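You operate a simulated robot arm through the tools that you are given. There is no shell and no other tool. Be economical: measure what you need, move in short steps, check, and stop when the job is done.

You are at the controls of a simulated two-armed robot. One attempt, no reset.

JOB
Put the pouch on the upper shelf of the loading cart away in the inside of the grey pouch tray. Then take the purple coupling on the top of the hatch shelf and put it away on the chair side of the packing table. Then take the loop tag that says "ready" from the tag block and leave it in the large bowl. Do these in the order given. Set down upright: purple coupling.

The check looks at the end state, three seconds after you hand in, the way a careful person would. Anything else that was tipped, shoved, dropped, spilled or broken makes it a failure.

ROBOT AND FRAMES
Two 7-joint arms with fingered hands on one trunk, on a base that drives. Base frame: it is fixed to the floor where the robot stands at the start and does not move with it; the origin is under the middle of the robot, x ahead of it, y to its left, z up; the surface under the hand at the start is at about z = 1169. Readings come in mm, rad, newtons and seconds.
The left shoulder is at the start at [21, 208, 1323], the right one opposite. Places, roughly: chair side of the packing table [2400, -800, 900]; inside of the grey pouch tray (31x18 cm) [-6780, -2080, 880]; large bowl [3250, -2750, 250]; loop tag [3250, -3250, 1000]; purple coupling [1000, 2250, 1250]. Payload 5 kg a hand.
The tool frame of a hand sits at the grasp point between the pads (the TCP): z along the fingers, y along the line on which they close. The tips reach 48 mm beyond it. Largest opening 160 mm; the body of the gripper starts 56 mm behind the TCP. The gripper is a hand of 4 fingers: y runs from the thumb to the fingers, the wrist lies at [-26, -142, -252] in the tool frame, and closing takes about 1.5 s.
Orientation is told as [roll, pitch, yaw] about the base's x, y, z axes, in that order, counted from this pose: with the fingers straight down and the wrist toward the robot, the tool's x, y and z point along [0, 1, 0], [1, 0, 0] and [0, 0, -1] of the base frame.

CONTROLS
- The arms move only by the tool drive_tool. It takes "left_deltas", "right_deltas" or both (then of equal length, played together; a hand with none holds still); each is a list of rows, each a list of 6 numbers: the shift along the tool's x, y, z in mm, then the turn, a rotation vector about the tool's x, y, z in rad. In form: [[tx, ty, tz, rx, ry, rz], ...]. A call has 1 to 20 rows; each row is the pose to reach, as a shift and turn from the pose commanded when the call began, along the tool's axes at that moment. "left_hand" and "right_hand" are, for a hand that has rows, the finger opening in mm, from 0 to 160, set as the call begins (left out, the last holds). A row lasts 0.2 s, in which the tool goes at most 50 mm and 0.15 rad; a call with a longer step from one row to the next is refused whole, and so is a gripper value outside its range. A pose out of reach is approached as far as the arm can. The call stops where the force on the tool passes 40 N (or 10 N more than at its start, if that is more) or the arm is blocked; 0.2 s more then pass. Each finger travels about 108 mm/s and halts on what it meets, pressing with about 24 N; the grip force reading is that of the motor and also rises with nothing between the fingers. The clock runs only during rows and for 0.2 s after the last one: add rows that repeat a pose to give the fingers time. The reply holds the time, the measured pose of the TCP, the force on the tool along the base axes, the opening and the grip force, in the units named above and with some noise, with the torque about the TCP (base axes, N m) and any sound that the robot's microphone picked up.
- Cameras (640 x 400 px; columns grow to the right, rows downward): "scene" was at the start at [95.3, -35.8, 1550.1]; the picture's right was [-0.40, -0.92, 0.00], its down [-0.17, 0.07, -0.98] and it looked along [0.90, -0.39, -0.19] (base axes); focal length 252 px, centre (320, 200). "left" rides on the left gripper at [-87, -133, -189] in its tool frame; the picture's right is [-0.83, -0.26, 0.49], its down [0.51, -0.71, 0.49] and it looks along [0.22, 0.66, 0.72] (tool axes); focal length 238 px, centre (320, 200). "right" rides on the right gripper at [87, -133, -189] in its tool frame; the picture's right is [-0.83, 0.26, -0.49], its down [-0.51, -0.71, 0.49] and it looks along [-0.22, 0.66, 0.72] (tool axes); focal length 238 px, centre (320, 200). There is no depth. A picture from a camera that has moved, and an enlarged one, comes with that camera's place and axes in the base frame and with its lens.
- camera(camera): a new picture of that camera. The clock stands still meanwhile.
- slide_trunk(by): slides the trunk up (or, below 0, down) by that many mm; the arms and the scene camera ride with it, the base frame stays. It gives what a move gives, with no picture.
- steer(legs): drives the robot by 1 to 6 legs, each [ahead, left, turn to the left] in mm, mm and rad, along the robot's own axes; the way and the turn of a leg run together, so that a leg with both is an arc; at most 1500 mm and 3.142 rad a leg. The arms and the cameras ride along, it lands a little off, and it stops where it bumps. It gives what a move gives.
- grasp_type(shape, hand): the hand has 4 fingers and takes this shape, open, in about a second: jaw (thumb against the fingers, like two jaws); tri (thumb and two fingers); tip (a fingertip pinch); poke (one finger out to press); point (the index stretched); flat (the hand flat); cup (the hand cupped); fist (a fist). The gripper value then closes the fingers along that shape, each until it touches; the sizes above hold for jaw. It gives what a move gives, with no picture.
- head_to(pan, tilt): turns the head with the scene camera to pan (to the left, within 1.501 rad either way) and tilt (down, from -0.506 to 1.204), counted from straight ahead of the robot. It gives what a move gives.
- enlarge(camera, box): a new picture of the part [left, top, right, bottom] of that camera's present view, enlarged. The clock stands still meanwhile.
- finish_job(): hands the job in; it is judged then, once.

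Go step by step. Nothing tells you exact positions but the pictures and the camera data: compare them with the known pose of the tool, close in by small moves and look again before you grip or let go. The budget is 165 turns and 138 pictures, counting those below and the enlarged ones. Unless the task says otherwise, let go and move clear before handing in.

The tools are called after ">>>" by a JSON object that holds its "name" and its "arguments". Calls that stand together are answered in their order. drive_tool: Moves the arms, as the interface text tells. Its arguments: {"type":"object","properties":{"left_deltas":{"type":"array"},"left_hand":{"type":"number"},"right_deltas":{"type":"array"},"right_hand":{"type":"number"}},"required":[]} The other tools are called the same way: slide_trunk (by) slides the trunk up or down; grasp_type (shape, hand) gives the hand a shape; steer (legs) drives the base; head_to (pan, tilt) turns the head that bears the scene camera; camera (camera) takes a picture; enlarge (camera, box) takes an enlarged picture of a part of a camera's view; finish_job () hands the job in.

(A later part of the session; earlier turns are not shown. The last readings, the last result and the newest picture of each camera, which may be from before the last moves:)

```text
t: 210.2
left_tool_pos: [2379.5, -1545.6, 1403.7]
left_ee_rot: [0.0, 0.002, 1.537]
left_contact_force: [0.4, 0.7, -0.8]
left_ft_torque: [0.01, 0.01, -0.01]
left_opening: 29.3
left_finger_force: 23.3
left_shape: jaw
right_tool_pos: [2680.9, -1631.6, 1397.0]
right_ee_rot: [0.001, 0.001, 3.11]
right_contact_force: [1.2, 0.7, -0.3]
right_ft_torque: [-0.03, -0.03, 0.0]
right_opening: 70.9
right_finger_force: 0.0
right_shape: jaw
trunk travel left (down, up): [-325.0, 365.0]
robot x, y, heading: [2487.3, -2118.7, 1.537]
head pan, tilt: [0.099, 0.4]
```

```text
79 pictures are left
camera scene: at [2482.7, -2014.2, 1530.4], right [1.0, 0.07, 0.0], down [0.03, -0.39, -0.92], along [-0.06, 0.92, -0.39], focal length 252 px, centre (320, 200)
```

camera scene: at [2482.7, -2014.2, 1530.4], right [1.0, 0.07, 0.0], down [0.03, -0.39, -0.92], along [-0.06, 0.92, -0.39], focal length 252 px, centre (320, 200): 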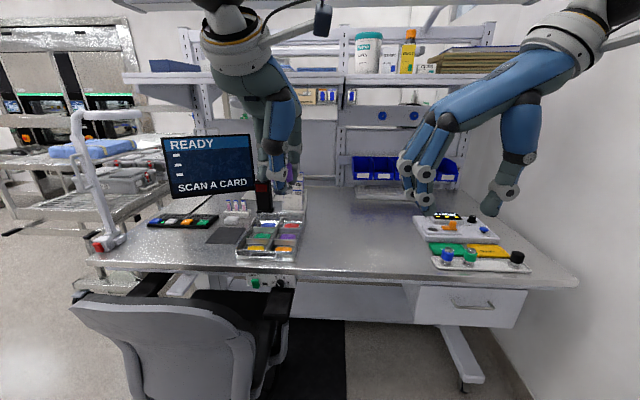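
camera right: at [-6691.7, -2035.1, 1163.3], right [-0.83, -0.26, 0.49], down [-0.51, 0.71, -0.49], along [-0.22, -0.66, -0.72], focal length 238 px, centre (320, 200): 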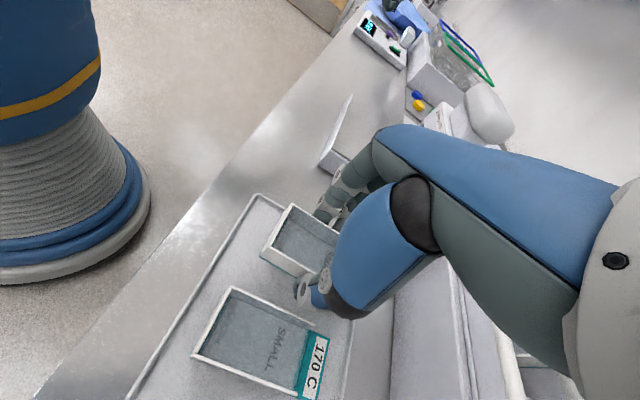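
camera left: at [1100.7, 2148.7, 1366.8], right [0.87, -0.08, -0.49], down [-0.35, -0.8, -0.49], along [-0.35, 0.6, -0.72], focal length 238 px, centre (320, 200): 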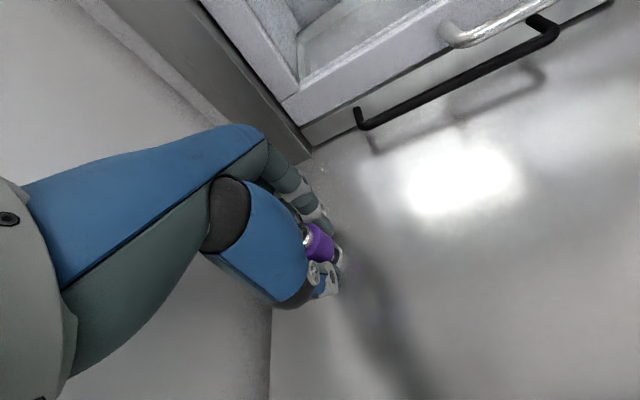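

The chair side has a clear patch between the organizer and the device, near (2550, -1040). I'll lower the trunk and move up so the left hand can reach it.

>>> {"name": "slide_trunk", "arguments": {"by": -230}}

>>> {"name": "steer", "arguments": {"legs": [[300, -150, 0.035]]}}

>>> {"name": "camera", "arguments": {"camera": "scene"}}

```text
t: 212.6
left_tool_pos: [2378.4, -1546.6, 1174.1]
left_ee_rot: [-0.001, 0.0, 1.538]
left_contact_force: [0.4, 0.2, -2.0]
left_ft_torque: [0.0, 0.01, 0.0]
left_opening: 29.3
left_finger_force: 24.4
left_shape: jaw
right_tool_pos: [2680.5, -1632.5, 1167.8]
right_ee_rot: [-0.002, 0.001, 3.11]
right_contact_force: [0.4, 0.6, -0.6]
right_ft_torque: [0.04, 0.0, 0.0]
right_opening: 70.9
right_finger_force: 0.1
right_shape: jaw
trunk travel left (down, up): [-95.0, 595.0]
robot x, y, heading: [2487.9, -2121.3, 1.54]
head pan, tilt: [0.099, 0.4]
```

```text
t: 214.8
left_tool_pos: [2514.4, -1257.5, 1173.3]
left_ee_rot: [-0.001, 0.002, 1.574]
left_contact_force: [1.2, 0.8, -1.3]
left_ft_torque: [-0.07, 0.02, 0.0]
left_opening: 29.5
left_finger_force: 24.3
left_shape: jaw
right_tool_pos: [2818.5, -1331.9, 1167.1]
right_ee_rot: [0.003, 0.001, -3.139]
right_contact_force: [0.2, 1.3, -1.0]
right_ft_torque: [-0.15, 0.06, -0.03]
right_opening: 71.1
right_finger_force: 0.0
right_shape: jaw
trunk travel left (down, up): [-95.0, 595.0]
robot x, y, heading: [2639.4, -1824.9, 1.571]
head pan, tilt: [0.099, 0.4]
```

```text
78 pictures are left
camera scene: at [2634.2, -1721.5, 1300.3], right [0.99, 0.1, 0.0], down [0.04, -0.39, -0.92], along [-0.09, 0.92, -0.39], focal length 252 px, centre (320, 200)
```

scene: 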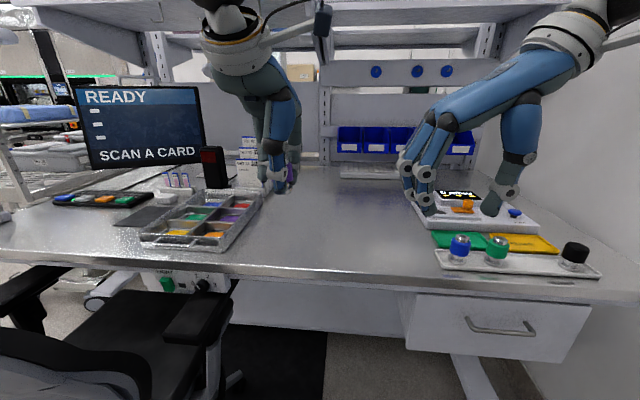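

The target patch near (2550, -1045) is clear. I'll move above it and descend partway.

>>> {"name": "drive_tool", "arguments": {"left_deltas": [[-8, 45, 0, 0, 0, 0], [-16, 90, 0, 0, 0, 0], [-24, 135, 10, 0, 0, 0], [-32, 180, 30, 0, 0, 0], [-36, 212, 60, 0, 0, 0], [-36, 212, 100, 0, 0, 0], [-36, 212, 135, 0, 0, 0], [-36, 212, 155, 0, 0, 0], [-36, 212, 155, 0, 0, 0]]}}

>>> {"name": "camera", "arguments": {"camera": "scene"}}

>>> {"name": "camera", "arguments": {"camera": "left"}}

```text
t: 216.8
left_tool_pos: [2548.6, -1046.7, 1018.4]
left_ee_rot: [0.001, 0.001, 1.574]
left_contact_force: [0.0, 0.2, -2.4]
left_ft_torque: [-0.03, 0.0, -0.01]
left_opening: 29.3
left_finger_force: 24.4
left_shape: jaw
right_tool_pos: [2817.9, -1333.5, 1167.4]
right_ee_rot: [0.001, -0.001, -3.138]
right_contact_force: [-0.9, -0.5, 0.0]
right_ft_torque: [0.01, -0.01, 0.03]
right_opening: 70.9
right_finger_force: 0.1
right_shape: jaw
trunk travel left (down, up): [-95.0, 595.0]
robot x, y, heading: [2642.1, -1823.6, 1.573]
head pan, tilt: [0.099, 0.4]
```

```text
77 pictures are left
camera scene: at [2633.8, -1722.4, 1300.4], right [0.99, 0.1, 0.0], down [0.04, -0.39, -0.92], along [-0.09, 0.92, -0.39], focal length 252 px, centre (320, 200)
```

scene: 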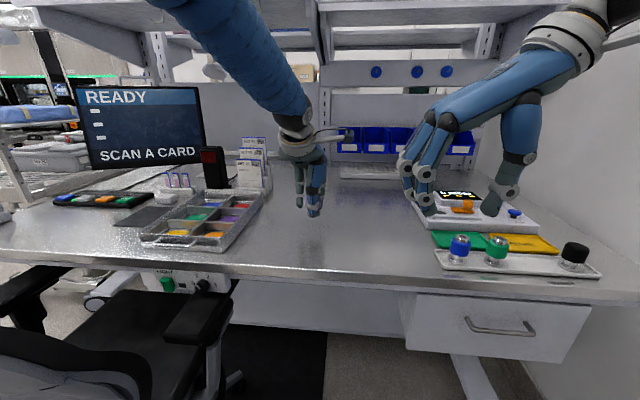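

```text
76 pictures are left
camera left: at [2636.3, -1180.4, 1207.0], right [0.83, -0.26, -0.49], down [-0.5, -0.71, -0.49], along [-0.22, 0.65, -0.72], focal length 238 px, centre (320, 200)
```

left: 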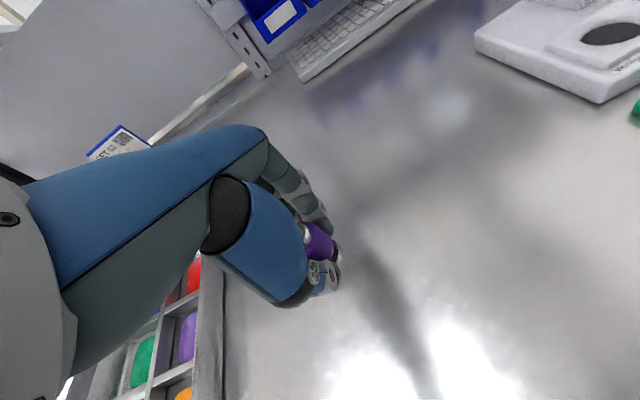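

Clear below. I'll descend further in shrinking steps to find contact.

>>> {"name": "drive_tool", "arguments": {"left_deltas": [[0, 0, 15, 0, 0, 0], [0, 0, 28, 0, 0, 0], [0, 0, 36, 0, 0, 0], [0, 0, 42, 0, 0, 0], [0, 0, 42, 0, 0, 0]]}}

>>> {"name": "enlarge", "arguments": {"camera": "scene", "box": [270, 150, 370, 250]}}

```text
t: 218.0
left_tool_pos: [2547.9, -1047.1, 975.1]
left_ee_rot: [0.0, 0.0, 1.575]
left_contact_force: [-0.2, -0.4, -1.5]
left_ft_torque: [0.03, 0.0, 0.01]
left_opening: 29.3
left_finger_force: 24.5
left_shape: jaw
right_tool_pos: [2817.4, -1333.5, 1168.0]
right_ee_rot: [0.0, 0.001, -3.138]
right_contact_force: [0.1, 0.0, -0.7]
right_ft_torque: [-0.01, -0.01, -0.02]
right_opening: 71.2
right_finger_force: 0.1
right_shape: jaw
trunk travel left (down, up): [-95.0, 595.0]
robot x, y, heading: [2643.4, -1827.6, 1.572]
head pan, tilt: [0.099, 0.4]
```

```text
4.00 times, centred on (320, 200) of scene
camera zoom: at [2633.7, -1722.3, 1300.4], right [0.99, 0.1, 0.0], down [0.04, -0.39, -0.92], along [-0.09, 0.92, -0.39], focal length 1006 px, centre (320, 200)
```

zoom: 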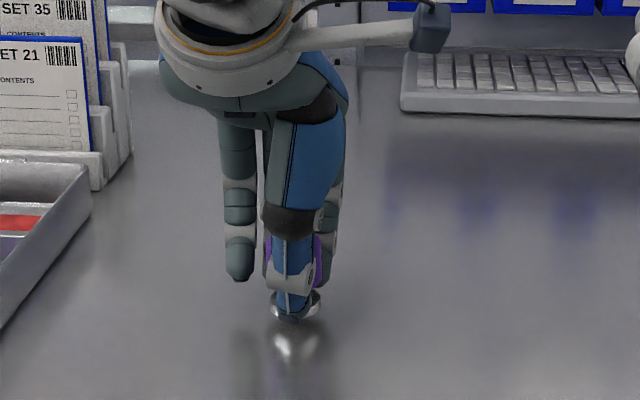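

The reflection shows about 7 mm of gap. I'll go down in fine steps.

>>> {"name": "drive_tool", "arguments": {"left_deltas": [[0, 0, 2, 0, 0, 0], [0, 0, 4, 0, 0, 0], [0, 0, 6, 0, 0, 0], [0, 0, 6, 0, 0, 0]]}}

>>> {"name": "enlarge", "arguments": {"camera": "scene", "box": [290, 180, 350, 250]}}

```text
t: 219.0
left_tool_pos: [2548.5, -1046.4, 970.1]
left_ee_rot: [-0.001, 0.003, 1.575]
left_contact_force: [-0.2, -1.0, -1.5]
left_ft_torque: [0.01, 0.0, 0.02]
left_opening: 29.4
left_finger_force: 23.6
left_shape: jaw
right_tool_pos: [2817.6, -1334.1, 1166.6]
right_ee_rot: [0.001, 0.0, -3.137]
right_contact_force: [0.2, 0.0, 0.0]
right_ft_torque: [0.02, 0.0, 0.05]
right_opening: 70.8
right_finger_force: 0.1
right_shape: jaw
trunk travel left (down, up): [-95.0, 595.0]
robot x, y, heading: [2641.7, -1824.3, 1.572]
head pan, tilt: [0.099, 0.4]
```

```text
5.71 times, centred on (320, 215) of scene
camera zoom: at [2633.8, -1722.3, 1300.4], right [0.99, 0.1, 0.0], down [0.04, -0.39, -0.92], along [-0.09, 0.92, -0.39], focal length 1437 px, centre (320, 114)
```

zoom: 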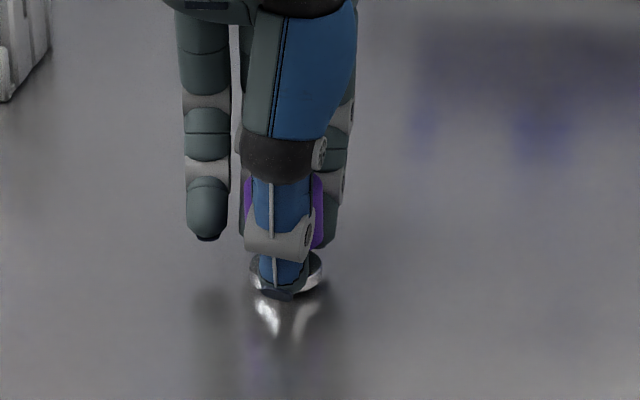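

>>> {"name": "drive_tool", "arguments": {"left_deltas": [[0, 0, 1.5, 0, 0, 0], [0, 0, 3, 0, 0, 0], [0, 0, 4, 0, 0, 0], [0, 0, 4, 0, 0, 0]]}}

```text
t: 220.0
left_tool_pos: [2548.7, -1046.5, 967.8]
left_ee_rot: [0.0, -0.001, 1.572]
left_contact_force: [0.2, 0.2, 3.2]
left_ft_torque: [-0.05, 0.04, -0.02]
left_opening: 29.6
left_finger_force: 24.2
left_shape: jaw
right_tool_pos: [2818.1, -1333.6, 1167.7]
right_ee_rot: [0.002, -0.001, -3.139]
right_contact_force: [0.3, 0.5, 0.2]
right_ft_torque: [0.03, 0.03, 0.0]
right_opening: 71.2
right_finger_force: 0.2
right_shape: jaw
trunk travel left (down, up): [-95.0, 595.0]
robot x, y, heading: [2644.9, -1826.8, 1.573]
head pan, tilt: [0.099, 0.4]
```

The contact force changed sign, so the coupling's base is on the table. I'll open the hand.

>>> {"name": "drive_tool", "arguments": {"left_deltas": [[0, 0, 0.5, 0, 0, 0], [0, 0, 0.5, 0, 0, 0], [0, 0, 0.5, 0, 0, 0], [0, 0, 0.5, 0, 0, 0]], "left_hand": 85}}

>>> {"name": "enlarge", "arguments": {"camera": "scene", "box": [270, 150, 370, 250]}}

>>> {"name": "enlarge", "arguments": {"camera": "left", "box": [240, 160, 400, 300]}}

```text
t: 221.0
left_tool_pos: [2549.7, -1046.8, 965.5]
left_ee_rot: [0.0, 0.002, 1.572]
left_contact_force: [-0.1, -0.7, 0.0]
left_ft_torque: [0.0, -0.02, 0.03]
left_opening: 84.5
left_finger_force: 0.1
left_shape: jaw
right_tool_pos: [2819.1, -1332.8, 1167.4]
right_ee_rot: [0.001, 0.001, -3.139]
right_contact_force: [-0.1, -0.3, 0.1]
right_ft_torque: [0.0, 0.04, 0.0]
right_opening: 71.1
right_finger_force: 0.1
right_shape: jaw
trunk travel left (down, up): [-95.0, 595.0]
robot x, y, heading: [2643.9, -1823.5, 1.573]
head pan, tilt: [0.099, 0.4]
```

```text
4.00 times, centred on (320, 200) of scene
camera zoom: at [2633.8, -1722.5, 1300.4], right [0.99, 0.1, 0.0], down [0.04, -0.39, -0.92], along [-0.09, 0.92, -0.39], focal length 1006 px, centre (320, 200)
```

zoom: 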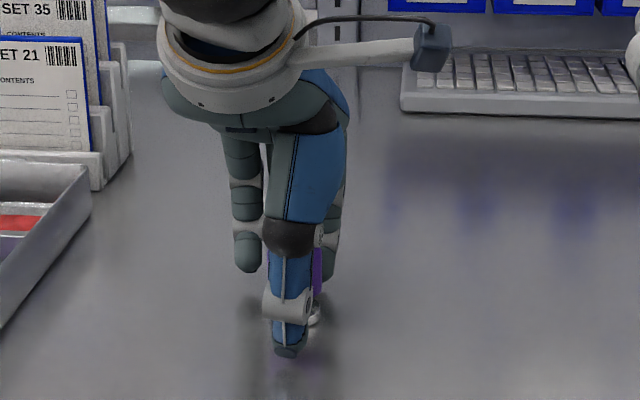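

```text
2.86 times, centred on (320, 230) of left
camera zoom: at [2636.7, -1179.3, 1154.2], right [0.83, -0.26, -0.49], down [-0.5, -0.71, -0.49], along [-0.22, 0.65, -0.72], focal length 681 px, centre (320, 114)
```

zoom: 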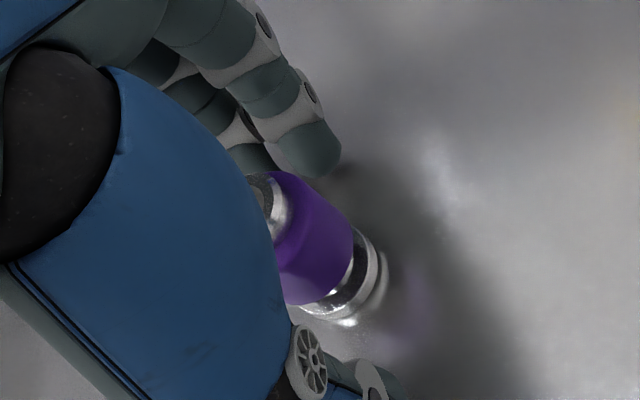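

Released and standing. I'll lift straight up clear of it.

>>> {"name": "drive_tool", "arguments": {"left_deltas": [[0, 0, -20, 0, 0, 0], [0, 0, -60, 0, 0, 0], [0, 0, -105, 0, 0, 0], [0, 0, -150, 0, 0, 0], [0, 0, -200, 0, 0, 0], [0, -45, -210, 0, 0, 0], [0, -90, -210, 0, 0, 0], [0, -135, -210, 0, 0, 0], [0, -180, -210, 0, 0, 0], [0, -225, -210, 0, 0, 0]]}}

>>> {"name": "camera", "arguments": {"camera": "scene"}}

>>> {"name": "enlarge", "arguments": {"camera": "scene", "box": [270, 170, 370, 250]}}

```text
t: 223.2
left_tool_pos: [2550.0, -1272.2, 1176.4]
left_ee_rot: [0.0, -0.001, 1.571]
left_contact_force: [0.0, -0.9, 0.2]
left_ft_torque: [0.09, 0.08, -0.01]
left_opening: 84.7
left_finger_force: 0.0
left_shape: jaw
right_tool_pos: [2818.1, -1336.1, 1168.6]
right_ee_rot: [0.001, 0.001, -3.138]
right_contact_force: [0.0, -1.0, 0.4]
right_ft_torque: [0.08, 0.01, -0.03]
right_opening: 70.8
right_finger_force: 0.0
right_shape: jaw
trunk travel left (down, up): [-95.0, 595.0]
robot x, y, heading: [2640.8, -1824.1, 1.569]
head pan, tilt: [0.099, 0.4]
```

```text
71 pictures are left
camera scene: at [2633.8, -1723.4, 1300.5], right [0.99, 0.1, 0.0], down [0.04, -0.39, -0.92], along [-0.09, 0.92, -0.39], focal length 252 px, centre (320, 200)
```

scene: 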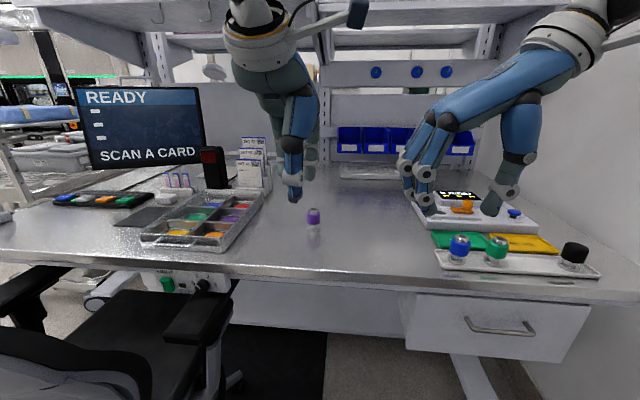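

```text
5.00 times, centred on (320, 210) of scene
camera zoom: at [2633.8, -1723.4, 1300.5], right [0.99, 0.1, 0.0], down [0.04, -0.39, -0.92], along [-0.09, 0.92, -0.39], focal length 1257 px, centre (320, 150)
```

zoom: 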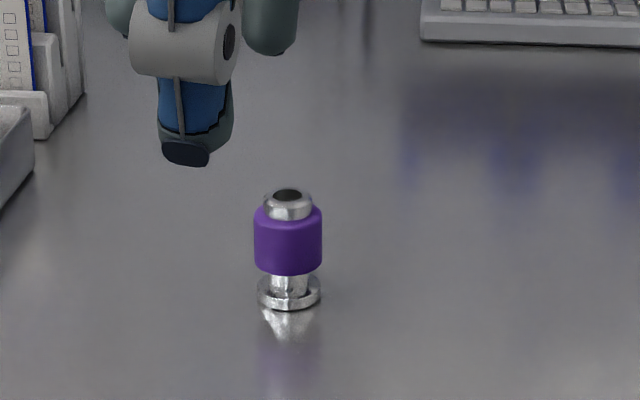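

The coupling stands upright on the chair side, so the second task is done. I'll back away and turn east toward the rack with the tag block and bowl.

>>> {"name": "steer", "arguments": {"legs": [[-900, 0, 0], [0, 550, 0], [0, 0, -1.57]]}}

>>> {"name": "head_to", "arguments": {"pan": -0.2, "tilt": 0.3}}

>>> {"name": "camera", "arguments": {"camera": "scene"}}

```text
t: 226.6
left_tool_pos: [2449.6, -1901.1, 1118.6]
left_ee_rot: [0.002, 0.109, 1.779]
left_contact_force: [-0.8, 2.1, -3.1]
left_ft_torque: [-0.35, -0.21, -0.06]
left_opening: 85.0
left_finger_force: 0.2
left_shape: jaw
right_tool_pos: [2727.9, -1915.7, 1172.8]
right_ee_rot: [-0.026, 0.004, -2.933]
right_contact_force: [-5.5, 1.5, -0.3]
right_ft_torque: [-0.34, -0.79, 0.28]
right_opening: 71.3
right_finger_force: 0.2
right_shape: jaw
trunk travel left (down, up): [-95.0, 595.0]
robot x, y, heading: [2651.9, -2392.8, 1.779]
head pan, tilt: [0.099, 0.4]
stopped in leg 1: the robot was blocked; the commanded pose is now the measured one
```

```text
t: 227.4
left_tool_pos: [2430.4, -1922.0, 1134.7]
left_ee_rot: [-0.008, 0.064, 1.837]
left_contact_force: [-5.7, -9.8, 0.1]
left_ft_torque: [1.1, -0.64, 0.08]
left_opening: 84.8
left_finger_force: 0.1
left_shape: jaw
right_tool_pos: [2708.6, -1920.1, 1177.3]
right_ee_rot: [-0.041, 0.014, -2.873]
right_contact_force: [-4.1, -5.0, 1.0]
right_ft_torque: [0.51, -0.63, 0.12]
right_opening: 71.2
right_finger_force: 0.0
right_shape: jaw
trunk travel left (down, up): [-95.0, 595.0]
robot x, y, heading: [2661.6, -2388.7, 1.833]
head pan, tilt: [-0.201, 0.3]
```

```text
69 pictures are left
camera scene: at [2640.5, -2275.6, 1307.2], right [1.0, 0.07, 0.01], down [0.03, -0.3, -0.95], along [-0.06, 0.95, -0.3], focal length 252 px, centre (320, 200)
```

scene: 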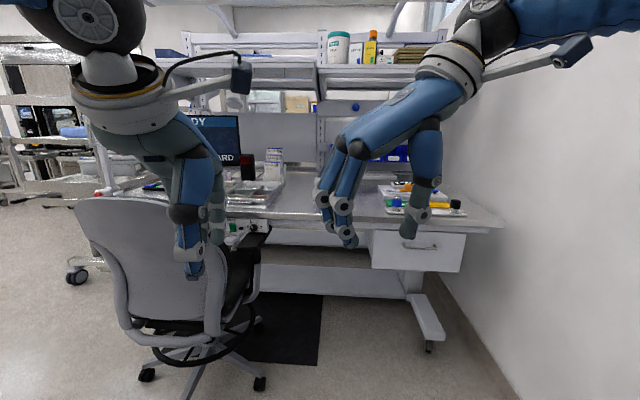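

The robot was blocked while backing; something behind on the right, probably the rack, stopped it. I'll look there before moving.

>>> {"name": "head_to", "arguments": {"pan": -1.5, "tilt": 0.5}}

>>> {"name": "camera", "arguments": {"camera": "scene"}}

```text
t: 228.8
left_tool_pos: [2436.1, -1910.6, 1137.8]
left_ee_rot: [-0.002, 0.058, 1.823]
left_contact_force: [1.6, 2.0, 0.2]
left_ft_torque: [-0.25, 0.1, -0.04]
left_opening: 85.0
left_finger_force: 0.0
left_shape: jaw
right_tool_pos: [2714.4, -1911.0, 1174.8]
right_ee_rot: [-0.034, 0.01, -2.892]
right_contact_force: [1.7, 2.0, -0.8]
right_ft_torque: [-0.16, 0.16, -0.02]
right_opening: 71.1
right_finger_force: 0.0
right_shape: jaw
trunk travel left (down, up): [-95.0, 595.0]
robot x, y, heading: [2663.4, -2388.4, 1.821]
head pan, tilt: [-1.499, 0.499]
```

```text
68 pictures are left
camera scene: at [2732.7, -2334.6, 1291.7], right [0.32, -0.95, 0.01], down [-0.45, -0.16, -0.88], along [0.84, 0.27, -0.47], focal length 252 px, centre (320, 200)
```

scene: 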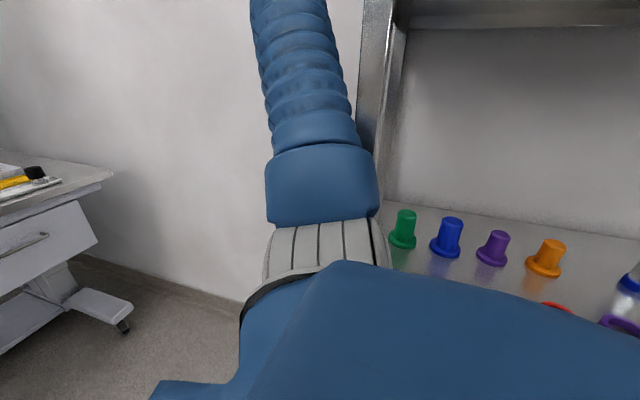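

The right elbow met the rack's front post, and the items on the shelf are still standing. I'll ease forward a little, then slide left away from the rack.

>>> {"name": "steer", "arguments": {"legs": [[50, 15, 0]]}}

>>> {"name": "camera", "arguments": {"camera": "scene"}}

```text
t: 229.8
left_tool_pos: [2431.4, -1874.6, 1146.1]
left_ee_rot: [0.002, 0.047, 1.786]
left_contact_force: [-1.3, 0.7, -1.3]
left_ft_torque: [-0.13, -0.2, -0.05]
left_opening: 85.0
left_finger_force: 0.1
left_shape: jaw
right_tool_pos: [2711.0, -1886.7, 1177.8]
right_ee_rot: [-0.045, 0.003, -2.93]
right_contact_force: [-1.6, 1.3, 0.2]
right_ft_torque: [-0.16, -0.15, 0.04]
right_opening: 71.0
right_finger_force: 0.0
right_shape: jaw
trunk travel left (down, up): [-95.0, 595.0]
robot x, y, heading: [2632.5, -2348.1, 1.786]
head pan, tilt: [-1.499, 0.499]
```

```text
67 pictures are left
camera scene: at [2714.2, -2311.8, 1291.4], right [0.28, -0.96, 0.0], down [-0.46, -0.14, -0.88], along [0.84, 0.25, -0.48], focal length 252 px, centre (320, 200)
```

scene: 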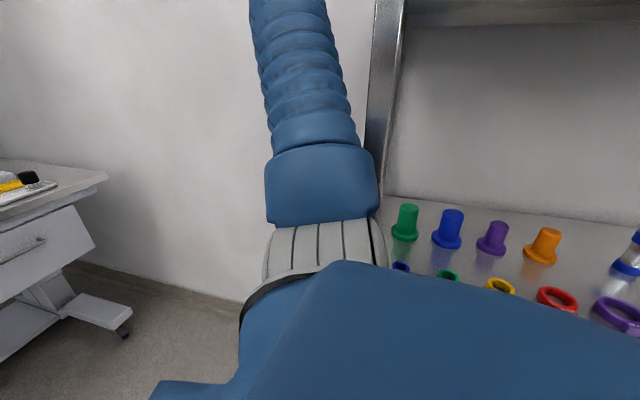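

It's freed. Now I slide left and square up.

>>> {"name": "steer", "arguments": {"legs": [[30, 250, 0], [0, 250, 0]]}}

>>> {"name": "head_to", "arguments": {"pan": -1.2, "tilt": 0.3}}

>>> {"name": "camera", "arguments": {"camera": "scene"}}

```text
t: 233.0
left_tool_pos: [1934.9, -1954.0, 1145.7]
left_ee_rot: [0.002, 0.047, 1.791]
left_contact_force: [0.3, -0.3, -0.4]
left_ft_torque: [0.02, -0.15, -0.02]
left_opening: 85.0
left_finger_force: 0.2
left_shape: jaw
right_tool_pos: [2215.5, -1963.8, 1178.4]
right_ee_rot: [-0.047, 0.004, -2.923]
right_contact_force: [-1.3, -0.1, 0.8]
right_ft_torque: [0.02, -0.12, -0.02]
right_opening: 71.1
right_finger_force: 0.0
right_shape: jaw
trunk travel left (down, up): [-95.0, 595.0]
robot x, y, heading: [2139.4, -2426.6, 1.79]
head pan, tilt: [-1.499, 0.499]
```

```text
t: 233.8
left_tool_pos: [1936.0, -1953.1, 1145.7]
left_ee_rot: [0.004, 0.047, 1.79]
left_contact_force: [0.0, -0.6, 0.2]
left_ft_torque: [-0.01, 0.01, 0.04]
left_opening: 84.9
left_finger_force: 0.1
left_shape: jaw
right_tool_pos: [2215.5, -1963.5, 1178.2]
right_ee_rot: [-0.044, 0.004, -2.923]
right_contact_force: [-0.2, -0.5, 0.5]
right_ft_torque: [-0.03, 0.02, 0.02]
right_opening: 71.2
right_finger_force: 0.1
right_shape: jaw
trunk travel left (down, up): [-95.0, 595.0]
robot x, y, heading: [2136.7, -2427.1, 1.784]
head pan, tilt: [-1.201, 0.3]
```

```text
66 pictures are left
camera scene: at [2212.7, -2364.0, 1309.6], right [0.55, -0.83, 0.0], down [-0.25, -0.16, -0.96], along [0.79, 0.53, -0.3], focal length 252 px, centre (320, 200)
```

scene: 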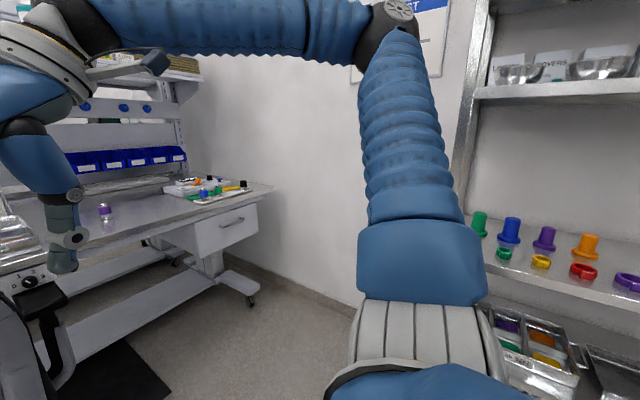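

Everything looks intact, including the coupling. Next I turn to face the rack.

>>> {"name": "steer", "arguments": {"legs": [[0, 0, -1.785]]}}

>>> {"name": "head_to", "arguments": {"pan": -0.35, "tilt": 0.3}}

>>> {"name": "camera", "arguments": {"camera": "scene"}}

```text
t: 238.6
left_tool_pos: [2644.3, -2337.7, 1145.6]
left_ee_rot: [0.004, 0.048, -0.005]
left_contact_force: [0.4, 0.8, -0.2]
left_ft_torque: [0.02, 0.0, 0.01]
left_opening: 85.0
left_finger_force: 0.0
left_shape: jaw
right_tool_pos: [2571.3, -2608.7, 1177.9]
right_ee_rot: [-0.045, 0.002, 1.564]
right_contact_force: [0.4, 0.4, 0.0]
right_ft_torque: [0.03, 0.0, -0.02]
right_opening: 71.3
right_finger_force: 0.1
right_shape: jaw
trunk travel left (down, up): [-95.0, 595.0]
robot x, y, heading: [2141.8, -2427.0, -0.006]
head pan, tilt: [-1.201, 0.3]
```

```text
t: 239.7
left_tool_pos: [2645.1, -2338.4, 1145.6]
left_ee_rot: [0.004, 0.048, -0.004]
left_contact_force: [0.0, 0.5, -0.6]
left_ft_torque: [0.03, -0.01, 0.0]
left_opening: 85.0
left_finger_force: 0.1
left_shape: jaw
right_tool_pos: [2572.2, -2608.0, 1179.2]
right_ee_rot: [-0.046, 0.002, 1.564]
right_contact_force: [-0.3, -0.4, -0.5]
right_ft_torque: [0.0, -0.01, 0.01]
right_opening: 70.9
right_finger_force: 0.0
right_shape: jaw
trunk travel left (down, up): [-95.0, 595.0]
robot x, y, heading: [2138.5, -2427.4, -0.007]
head pan, tilt: [-0.351, 0.3]
```

```text
65 pictures are left
camera scene: at [2235.0, -2458.9, 1309.7], right [-0.35, -0.94, 0.0], down [-0.28, 0.1, -0.96], along [0.89, -0.34, -0.3], focal length 252 px, centre (320, 200)
```

scene: 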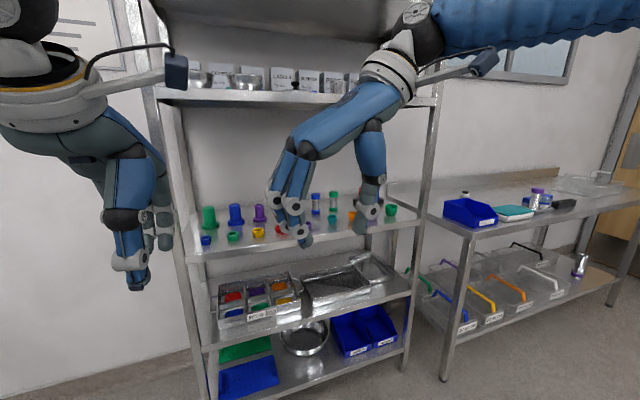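

>>> {"name": "enlarge", "arguments": {"camera": "scene", "box": [160, 40, 440, 260]}}

>>> {"name": "enlarge", "arguments": {"camera": "scene", "box": [400, 150, 640, 340]}}

>>> {"name": "enlarge", "arguments": {"camera": "scene", "box": [190, 240, 430, 400]}}

```text
1.82 times, centred on (300, 150) of scene
camera zoom: at [2235.0, -2458.9, 1309.7], right [-0.35, -0.94, 0.0], down [-0.28, 0.1, -0.96], along [0.89, -0.34, -0.3], focal length 457 px, centre (356, 291)
```

zoom: 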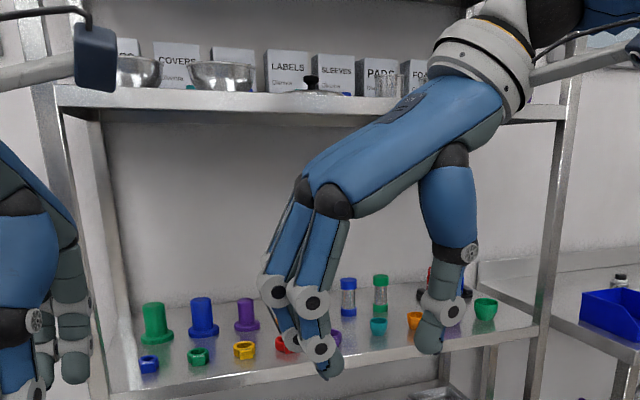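

```text
2.11 times, centred on (520, 245) of scene
camera zoom: at [2235.0, -2458.9, 1309.7], right [-0.35, -0.94, 0.0], down [-0.28, 0.1, -0.96], along [0.89, -0.34, -0.3], focal length 529 px, centre (-101, 105)
```

zoom: 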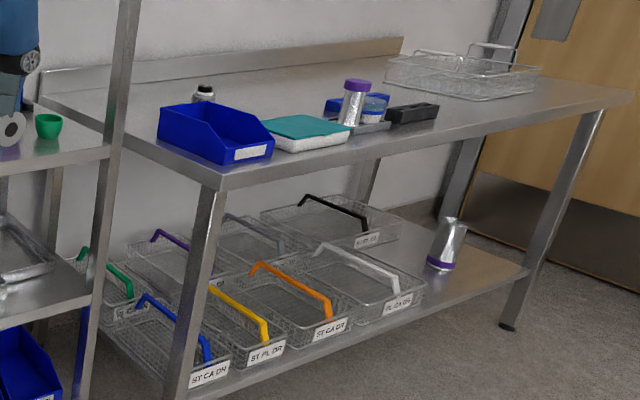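

```text
2.50 times, centred on (310, 320) of scene
camera zoom: at [2235.0, -2458.9, 1309.7], right [-0.35, -0.94, 0.0], down [-0.28, 0.1, -0.96], along [0.89, -0.34, -0.3], focal length 629 px, centre (345, -100)
```

zoom: 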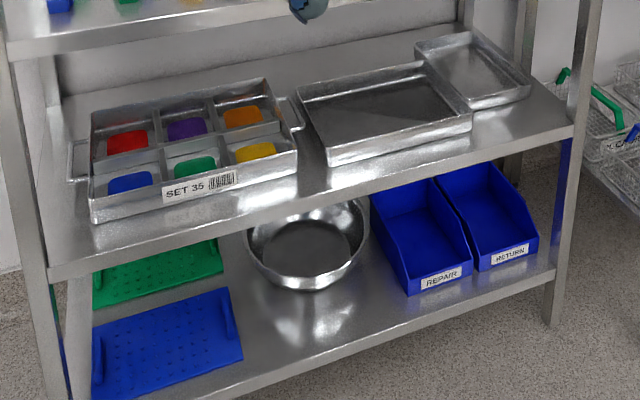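

The large bowl is on the bottom shelf at about (3200, -2750). My right hand hides the tag area, so I'll slide right to see it.

>>> {"name": "steer", "arguments": {"legs": [[0, -650, 0]]}}

>>> {"name": "head_to", "arguments": {"pan": 0.05, "tilt": 0.3}}

>>> {"name": "camera", "arguments": {"camera": "scene"}}

```text
t: 243.4
left_tool_pos: [2641.0, -3002.7, 1146.0]
left_ee_rot: [0.004, 0.047, -0.001]
left_contact_force: [-0.7, -1.1, 0.4]
left_ft_torque: [0.05, 0.01, 0.01]
left_opening: 84.8
left_finger_force: 0.1
left_shape: jaw
right_tool_pos: [2567.5, -3272.8, 1178.8]
right_ee_rot: [-0.047, 0.003, 1.565]
right_contact_force: [-0.3, -1.2, -0.1]
right_ft_torque: [0.09, 0.0, -0.02]
right_opening: 71.5
right_finger_force: 0.2
right_shape: jaw
trunk travel left (down, up): [-95.0, 595.0]
robot x, y, heading: [2134.1, -3091.5, -0.006]
head pan, tilt: [-0.351, 0.3]
```

```text
t: 244.3
left_tool_pos: [2640.8, -3001.6, 1145.0]
left_ee_rot: [0.004, 0.046, -0.001]
left_contact_force: [-0.9, 0.6, 0.9]
left_ft_torque: [0.04, 0.01, -0.01]
left_opening: 85.0
left_finger_force: 0.1
left_shape: jaw
right_tool_pos: [2568.6, -3272.4, 1178.0]
right_ee_rot: [-0.046, 0.002, 1.565]
right_contact_force: [-0.3, -0.3, 0.0]
right_ft_torque: [0.02, -0.01, -0.01]
right_opening: 71.3
right_finger_force: 0.0
right_shape: jaw
trunk travel left (down, up): [-95.0, 595.0]
robot x, y, heading: [2130.9, -3089.8, -0.003]
head pan, tilt: [0.051, 0.3]
```

```text
61 pictures are left
camera scene: at [2236.8, -3086.5, 1309.7], right [0.04, -1.0, 0.0], down [-0.3, -0.01, -0.96], along [0.95, 0.04, -0.3], focal length 252 px, centre (320, 200)
```

scene: 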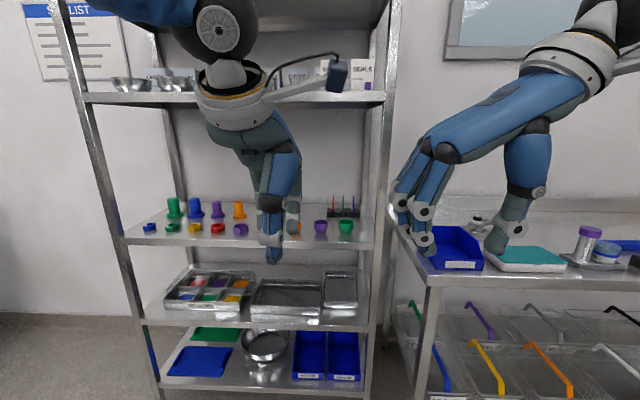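

>>> {"name": "enlarge", "arguments": {"camera": "scene", "box": [295, 175, 385, 255]}}

```text
5.00 times, centred on (340, 215) of scene
camera zoom: at [2236.8, -3086.5, 1309.7], right [0.04, -1.0, 0.0], down [-0.3, -0.01, -0.96], along [0.95, 0.04, -0.3], focal length 1257 px, centre (220, 125)
```

zoom: 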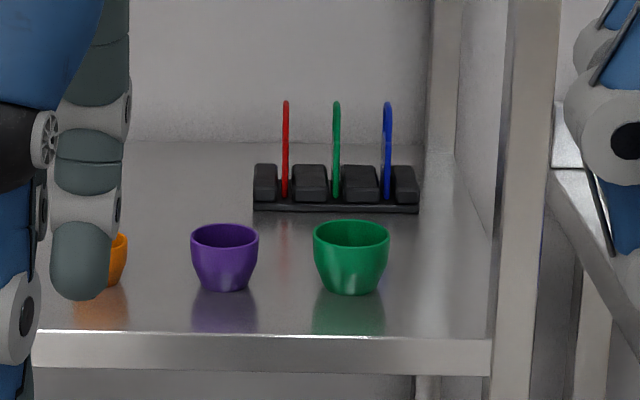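

Three loop tags (red, green, blue) stand edge-on in a black block at about x 3250, y -3100 to -3190. I need an angled view to read them, so I'll move left and turn so my right hand is out of the line of sight.

>>> {"name": "steer", "arguments": {"legs": [[0, 600, 0], [0, 0, 0.6]]}}

>>> {"name": "head_to", "arguments": {"pan": -1.15, "tilt": 0.3}}

>>> {"name": "camera", "arguments": {"camera": "scene"}}

```text
t: 249.4
left_tool_pos: [2500.8, -2117.8, 1146.3]
left_ee_rot: [0.003, 0.046, 0.607]
left_contact_force: [0.1, 0.8, -0.1]
left_ft_torque: [-0.01, -0.02, 0.0]
left_opening: 84.9
left_finger_force: 0.1
left_shape: jaw
right_tool_pos: [2595.9, -2379.9, 1178.6]
right_ee_rot: [-0.045, 0.004, 2.176]
right_contact_force: [-0.4, 1.0, 0.6]
right_ft_torque: [-0.01, -0.01, 0.05]
right_opening: 71.1
right_finger_force: 0.0
right_shape: jaw
trunk travel left (down, up): [-95.0, 595.0]
robot x, y, heading: [2139.6, -2482.5, 0.603]
head pan, tilt: [0.051, 0.3]
```

```text
t: 250.8
left_tool_pos: [2500.5, -2117.8, 1145.9]
left_ee_rot: [0.003, 0.048, 0.61]
left_contact_force: [-0.5, 0.3, 0.0]
left_ft_torque: [0.03, 0.02, 0.03]
left_opening: 84.9
left_finger_force: 0.0
left_shape: jaw
right_tool_pos: [2597.0, -2381.9, 1178.9]
right_ee_rot: [-0.046, 0.001, 2.176]
right_contact_force: [0.3, -0.1, 0.5]
right_ft_torque: [0.0, 0.01, -0.01]
right_opening: 71.0
right_finger_force: 0.0
right_shape: jaw
trunk travel left (down, up): [-95.0, 595.0]
robot x, y, heading: [2139.3, -2482.7, 0.605]
head pan, tilt: [-1.15, 0.3]
```

```text
59 pictures are left
camera scene: at [2225.2, -2524.2, 1309.7], right [-0.52, -0.86, 0.0], down [-0.25, 0.15, -0.96], along [0.82, -0.49, -0.3], focal length 252 px, centre (320, 200)
```

scene: 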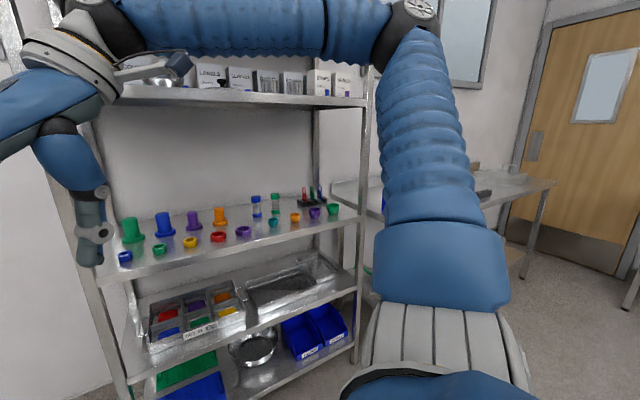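

>>> {"name": "enlarge", "arguments": {"camera": "scene", "box": [285, 170, 345, 220]}}

```text
8.00 times, centred on (315, 195) of scene
camera zoom: at [2225.2, -2524.2, 1309.7], right [-0.52, -0.86, 0.0], down [-0.25, 0.15, -0.96], along [0.82, -0.49, -0.3], focal length 2012 px, centre (360, 240)
```

zoom: 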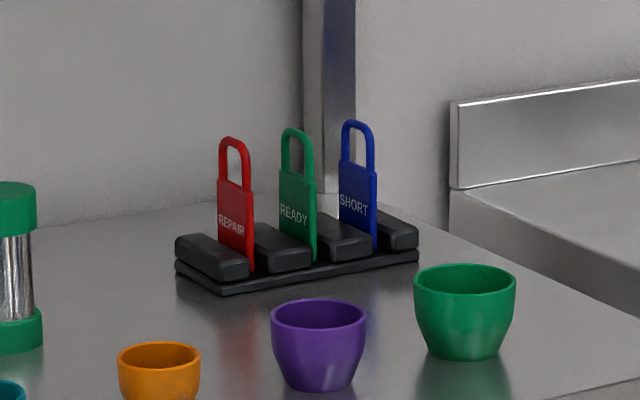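

"READY" is the green middle tag, triangulated at about (3318, -3139) with its top near z 1000. I'll square up in front of it with room to spare, then preshape the left hand in free space.

>>> {"name": "steer", "arguments": {"legs": [[0, 0, -0.605], [0, -680, 0]]}}

>>> {"name": "grasp_type", "arguments": {"hand": "left", "shape": "tip"}}

>>> {"name": "drive_tool", "arguments": {"left_deltas": [[0, 0, -5, 0, 0, 0.142], [0, 0, -10, 0, 0, 0.285], [0, 0, -15, 0, 0, 0.428], [0, 0, -20, 0, 0, 0.571], [0, 0, -20, 0, 0, 0.714], [0, 0, -20, 0, 0, 0.857], [0, 0, -20, 0, 0, 1.0], [0, 0, -20, 0, 0, 1.142], [0, 0, -20, 0, 0, 1.285], [0, 0, -20, 0, 0, 1.428], [0, 0, -20, 0, 0, 1.571], [0, 0, -20, 0, 0, 1.571]], "right_deltas": [[0, -10, 0, 0, 0, 0], [0, -20, 0, 0, 0, 0], [0, -30, 0, 0, 0, 0], [0, -40, 0, 0, 0, 0], [0, -50, 0, 0, 0, 0], [0, -60, 0, 0, 0, 0], [0, -70, 0, 0, 0, 0], [0, -80, 0, 0, 0, 0], [0, -90, 0, 0, 0, 0], [0, -100, 0, 0, 0, 0], [0, -110, 0, 0, 0, 0], [0, -120, 0, 0, 0, 0]]}}

>>> {"name": "head_to", "arguments": {"pan": 0.2, "tilt": 0.3}}

>>> {"name": "camera", "arguments": {"camera": "scene"}}

```text
t: 256.1
left_tool_pos: [2646.5, -3062.7, 1145.5]
left_ee_rot: [0.003, 0.047, 0.001]
left_contact_force: [0.5, -0.6, 0.1]
left_ft_torque: [0.06, 0.0, 0.01]
left_opening: 85.0
left_finger_force: 0.0
left_shape: jaw
right_tool_pos: [2575.8, -3332.1, 1178.2]
right_ee_rot: [-0.045, 0.002, 1.569]
right_contact_force: [-0.2, -0.3, 0.7]
right_ft_torque: [0.06, -0.01, 0.01]
right_opening: 71.4
right_finger_force: 0.1
right_shape: jaw
trunk travel left (down, up): [-95.0, 595.0]
robot x, y, heading: [2142.0, -3151.5, -0.002]
head pan, tilt: [-1.15, 0.3]
```

```text
t: 257.0
left_tool_pos: [2646.4, -3062.6, 1145.8]
left_ee_rot: [0.002, 0.047, 0.003]
left_contact_force: [-0.4, -0.1, -1.0]
left_ft_torque: [0.05, 0.0, 0.01]
left_opening: 159.9
left_finger_force: 0.1
left_shape: tip
right_tool_pos: [2574.6, -3332.4, 1177.2]
right_ee_rot: [-0.045, 0.002, 1.57]
right_contact_force: [0.0, 0.3, 0.2]
right_ft_torque: [0.03, 0.01, 0.01]
right_opening: 71.0
right_finger_force: 0.1
right_shape: jaw
trunk travel left (down, up): [-95.0, 595.0]
robot x, y, heading: [2137.1, -3154.9, -0.002]
head pan, tilt: [-1.15, 0.3]
```

```text
t: 259.6
left_tool_pos: [2646.7, -3063.0, 1166.9]
left_ee_rot: [-0.047, 0.003, -1.571]
left_contact_force: [-0.2, 0.8, -0.8]
left_ft_torque: [0.04, -0.03, 0.01]
left_opening: 160.0
left_finger_force: 0.0
left_shape: tip
right_tool_pos: [2574.1, -3452.9, 1178.8]
right_ee_rot: [-0.046, 0.003, 1.568]
right_contact_force: [0.0, 0.0, 0.6]
right_ft_torque: [0.02, -0.04, 0.0]
right_opening: 70.9
right_finger_force: 0.0
right_shape: jaw
trunk travel left (down, up): [-95.0, 595.0]
robot x, y, heading: [2140.6, -3157.8, -0.002]
head pan, tilt: [-1.15, 0.3]
```

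```text
t: 261.1
left_tool_pos: [2647.6, -3060.9, 1166.6]
left_ee_rot: [-0.048, 0.002, -1.569]
left_contact_force: [0.1, -0.5, -0.4]
left_ft_torque: [-0.03, -0.01, 0.01]
left_opening: 159.9
left_finger_force: 0.0
left_shape: tip
right_tool_pos: [2573.7, -3453.7, 1178.5]
right_ee_rot: [-0.045, 0.002, 1.569]
right_contact_force: [-0.2, 0.2, 0.2]
right_ft_torque: [0.0, -0.01, -0.03]
right_opening: 70.9
right_finger_force: 0.0
right_shape: jaw
trunk travel left (down, up): [-95.0, 595.0]
robot x, y, heading: [2141.3, -3154.6, 0.003]
head pan, tilt: [0.201, 0.3]
```

```text
57 pictures are left
camera scene: at [2240.6, -3134.6, 1309.7], right [0.2, -0.98, 0.0], down [-0.29, -0.06, -0.96], along [0.94, 0.19, -0.3], focal length 252 px, centre (320, 200)
```

scene: 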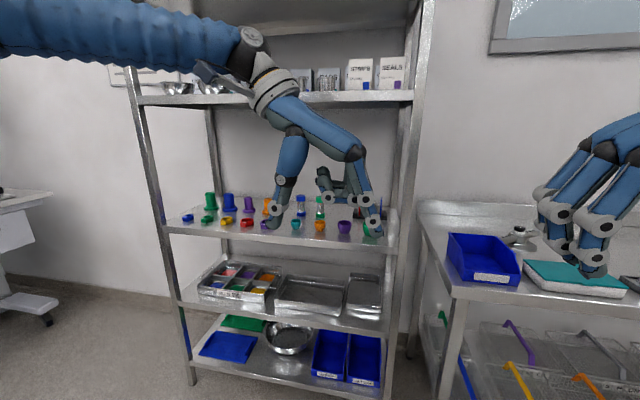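

Tip shape leaves thumb and index extended with the others curled. Now I tilt the hand forward about 55° and narrow the opening.

>>> {"name": "drive_tool", "arguments": {"left_deltas": [[0, 0, 0, 0.01, 0.135, 0], [0, 0, 0, 0.02, 0.27, 0], [0, 0, 0, 0.03, 0.405, 0], [0, 0, 0, 0.035, 0.54, 0], [0, 0, 0, 0.04, 0.675, 0], [0, 0, 0, 0.04, 0.81, 0], [0, 0, 0, 0.04, 0.945, 0], [0, 0, 0, 0.04, 0.945, 0]], "left_hand": 35}}

>>> {"name": "camera", "arguments": {"camera": "scene"}}

>>> {"name": "camera", "arguments": {"camera": "left"}}

```text
t: 262.9
left_tool_pos: [2646.7, -3061.6, 1165.1]
left_ee_rot: [0.899, 0.04, -1.554]
left_contact_force: [-0.3, -0.7, -0.7]
left_ft_torque: [-0.01, 0.02, -0.03]
left_opening: 35.6
left_finger_force: 0.0
left_shape: tip
right_tool_pos: [2575.1, -3453.1, 1179.7]
right_ee_rot: [-0.047, 0.002, 1.569]
right_contact_force: [-0.5, -0.4, -0.8]
right_ft_torque: [0.0, 0.03, -0.02]
right_opening: 71.1
right_finger_force: 0.2
right_shape: jaw
trunk travel left (down, up): [-95.0, 595.0]
robot x, y, heading: [2138.7, -3158.7, 0.001]
head pan, tilt: [0.201, 0.3]
```

```text
56 pictures are left
camera scene: at [2240.8, -3134.6, 1309.6], right [0.2, -0.98, 0.0], down [-0.29, -0.06, -0.96], along [0.94, 0.19, -0.3], focal length 252 px, centre (320, 200)
```

scene: 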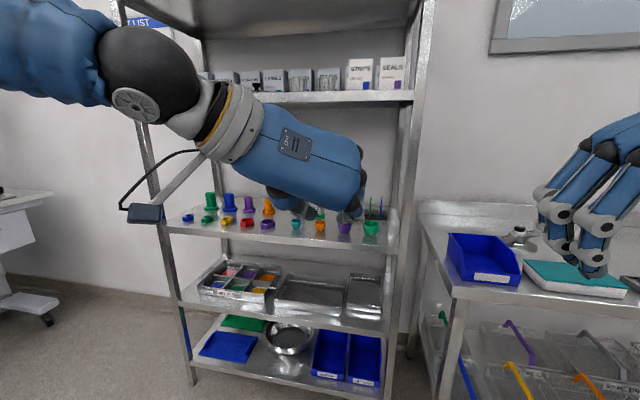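

```text
55 pictures are left
camera left: at [2442.8, -2935.2, 1220.7], right [-0.14, 0.29, -0.95], down [0.69, 0.72, 0.12], along [0.71, -0.63, -0.3], focal length 238 px, centre (320, 200)
```

left: 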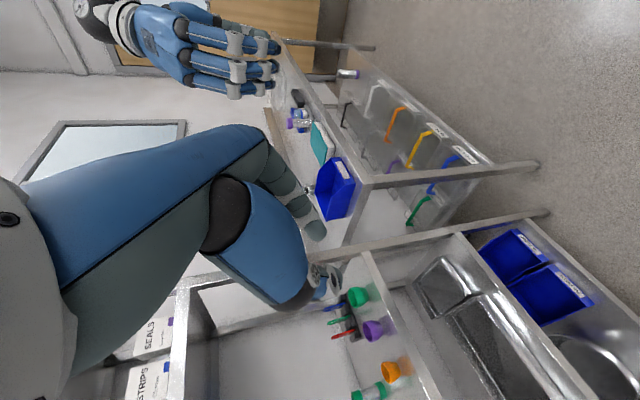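

>>> {"name": "enlarge", "arguments": {"camera": "left", "box": [290, 215, 410, 355]}}

```text
2.86 times, centred on (350, 285) of left
camera zoom: at [2442.8, -2935.2, 1220.7], right [-0.14, 0.29, -0.95], down [0.69, 0.72, 0.12], along [0.71, -0.63, -0.3], focal length 681 px, centre (234, -43)
```

zoom: 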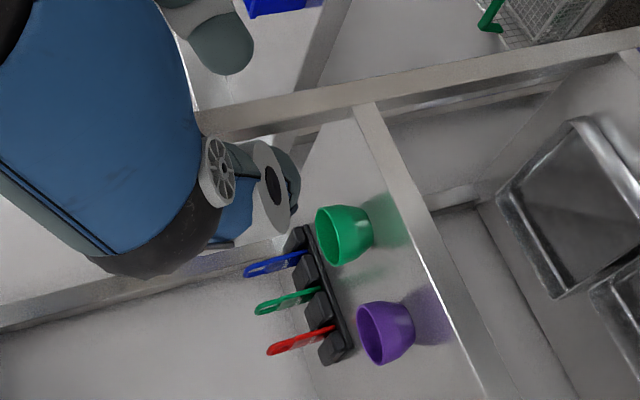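

The wrist view confirms the green tag at about (3308, -3139) with its top at z 1000. I'll advance the base 340 mm with the hand still in front of the rack.

>>> {"name": "steer", "arguments": {"legs": [[330, 0, 0]]}}

>>> {"name": "camera", "arguments": {"camera": "left"}}

>>> {"name": "camera", "arguments": {"camera": "scene"}}

```text
t: 265.1
left_tool_pos: [2977.8, -3062.8, 1164.7]
left_ee_rot: [0.898, 0.04, -1.552]
left_contact_force: [1.6, -0.7, -0.1]
left_ft_torque: [-0.06, 0.02, -0.03]
left_opening: 35.6
left_finger_force: 0.1
left_shape: tip
right_tool_pos: [2904.3, -3452.4, 1179.1]
right_ee_rot: [-0.044, 0.002, 1.569]
right_contact_force: [1.1, -0.4, -0.6]
right_ft_torque: [0.01, 0.11, 0.03]
right_opening: 71.2
right_finger_force: 0.1
right_shape: jaw
trunk travel left (down, up): [-95.0, 595.0]
robot x, y, heading: [2469.0, -3156.4, -0.001]
head pan, tilt: [0.201, 0.3]
```

```text
53 pictures are left
camera left: at [2773.9, -2935.2, 1220.5], right [-0.15, 0.29, -0.94], down [0.69, 0.72, 0.12], along [0.71, -0.63, -0.31], focal length 238 px, centre (320, 200)
```

left: 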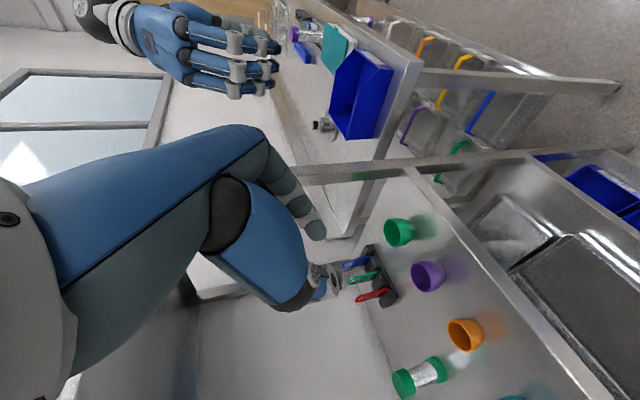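

```text
52 pictures are left
camera scene: at [2571.7, -3134.7, 1309.5], right [0.2, -0.98, 0.0], down [-0.29, -0.06, -0.95], along [0.94, 0.19, -0.3], focal length 252 px, centre (320, 200)
```

scene: 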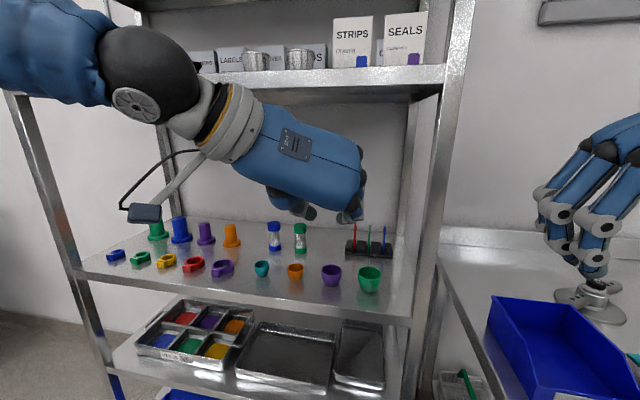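

>>> {"name": "enlarge", "arguments": {"camera": "scene", "box": [330, 210, 410, 270]}}

>>> {"name": "enlarge", "arguments": {"camera": "left", "box": [300, 220, 420, 320]}}

```text
6.67 times, centred on (370, 240) of scene
camera zoom: at [2571.7, -3134.7, 1309.5], right [0.2, -0.98, 0.0], down [-0.29, -0.06, -0.95], along [0.94, 0.19, -0.3], focal length 1676 px, centre (-13, -67)
```

zoom: 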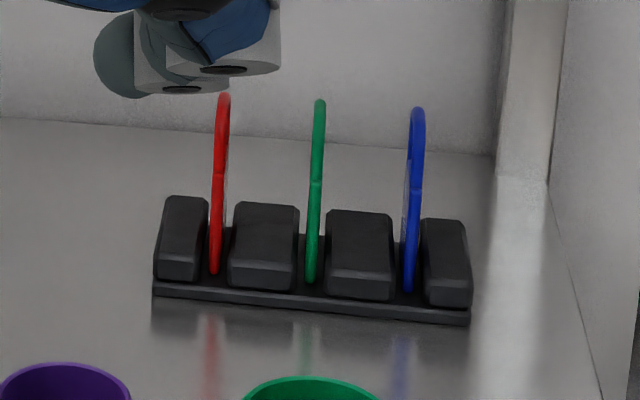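

```text
4.00 times, centred on (360, 270) of left
camera zoom: at [2773.9, -2935.2, 1220.5], right [-0.15, 0.29, -0.94], down [0.69, 0.72, 0.12], along [0.71, -0.63, -0.31], focal length 953 px, centre (160, -80)
```

zoom: 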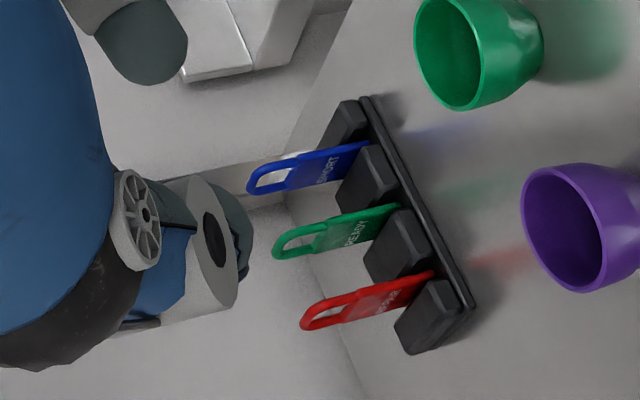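

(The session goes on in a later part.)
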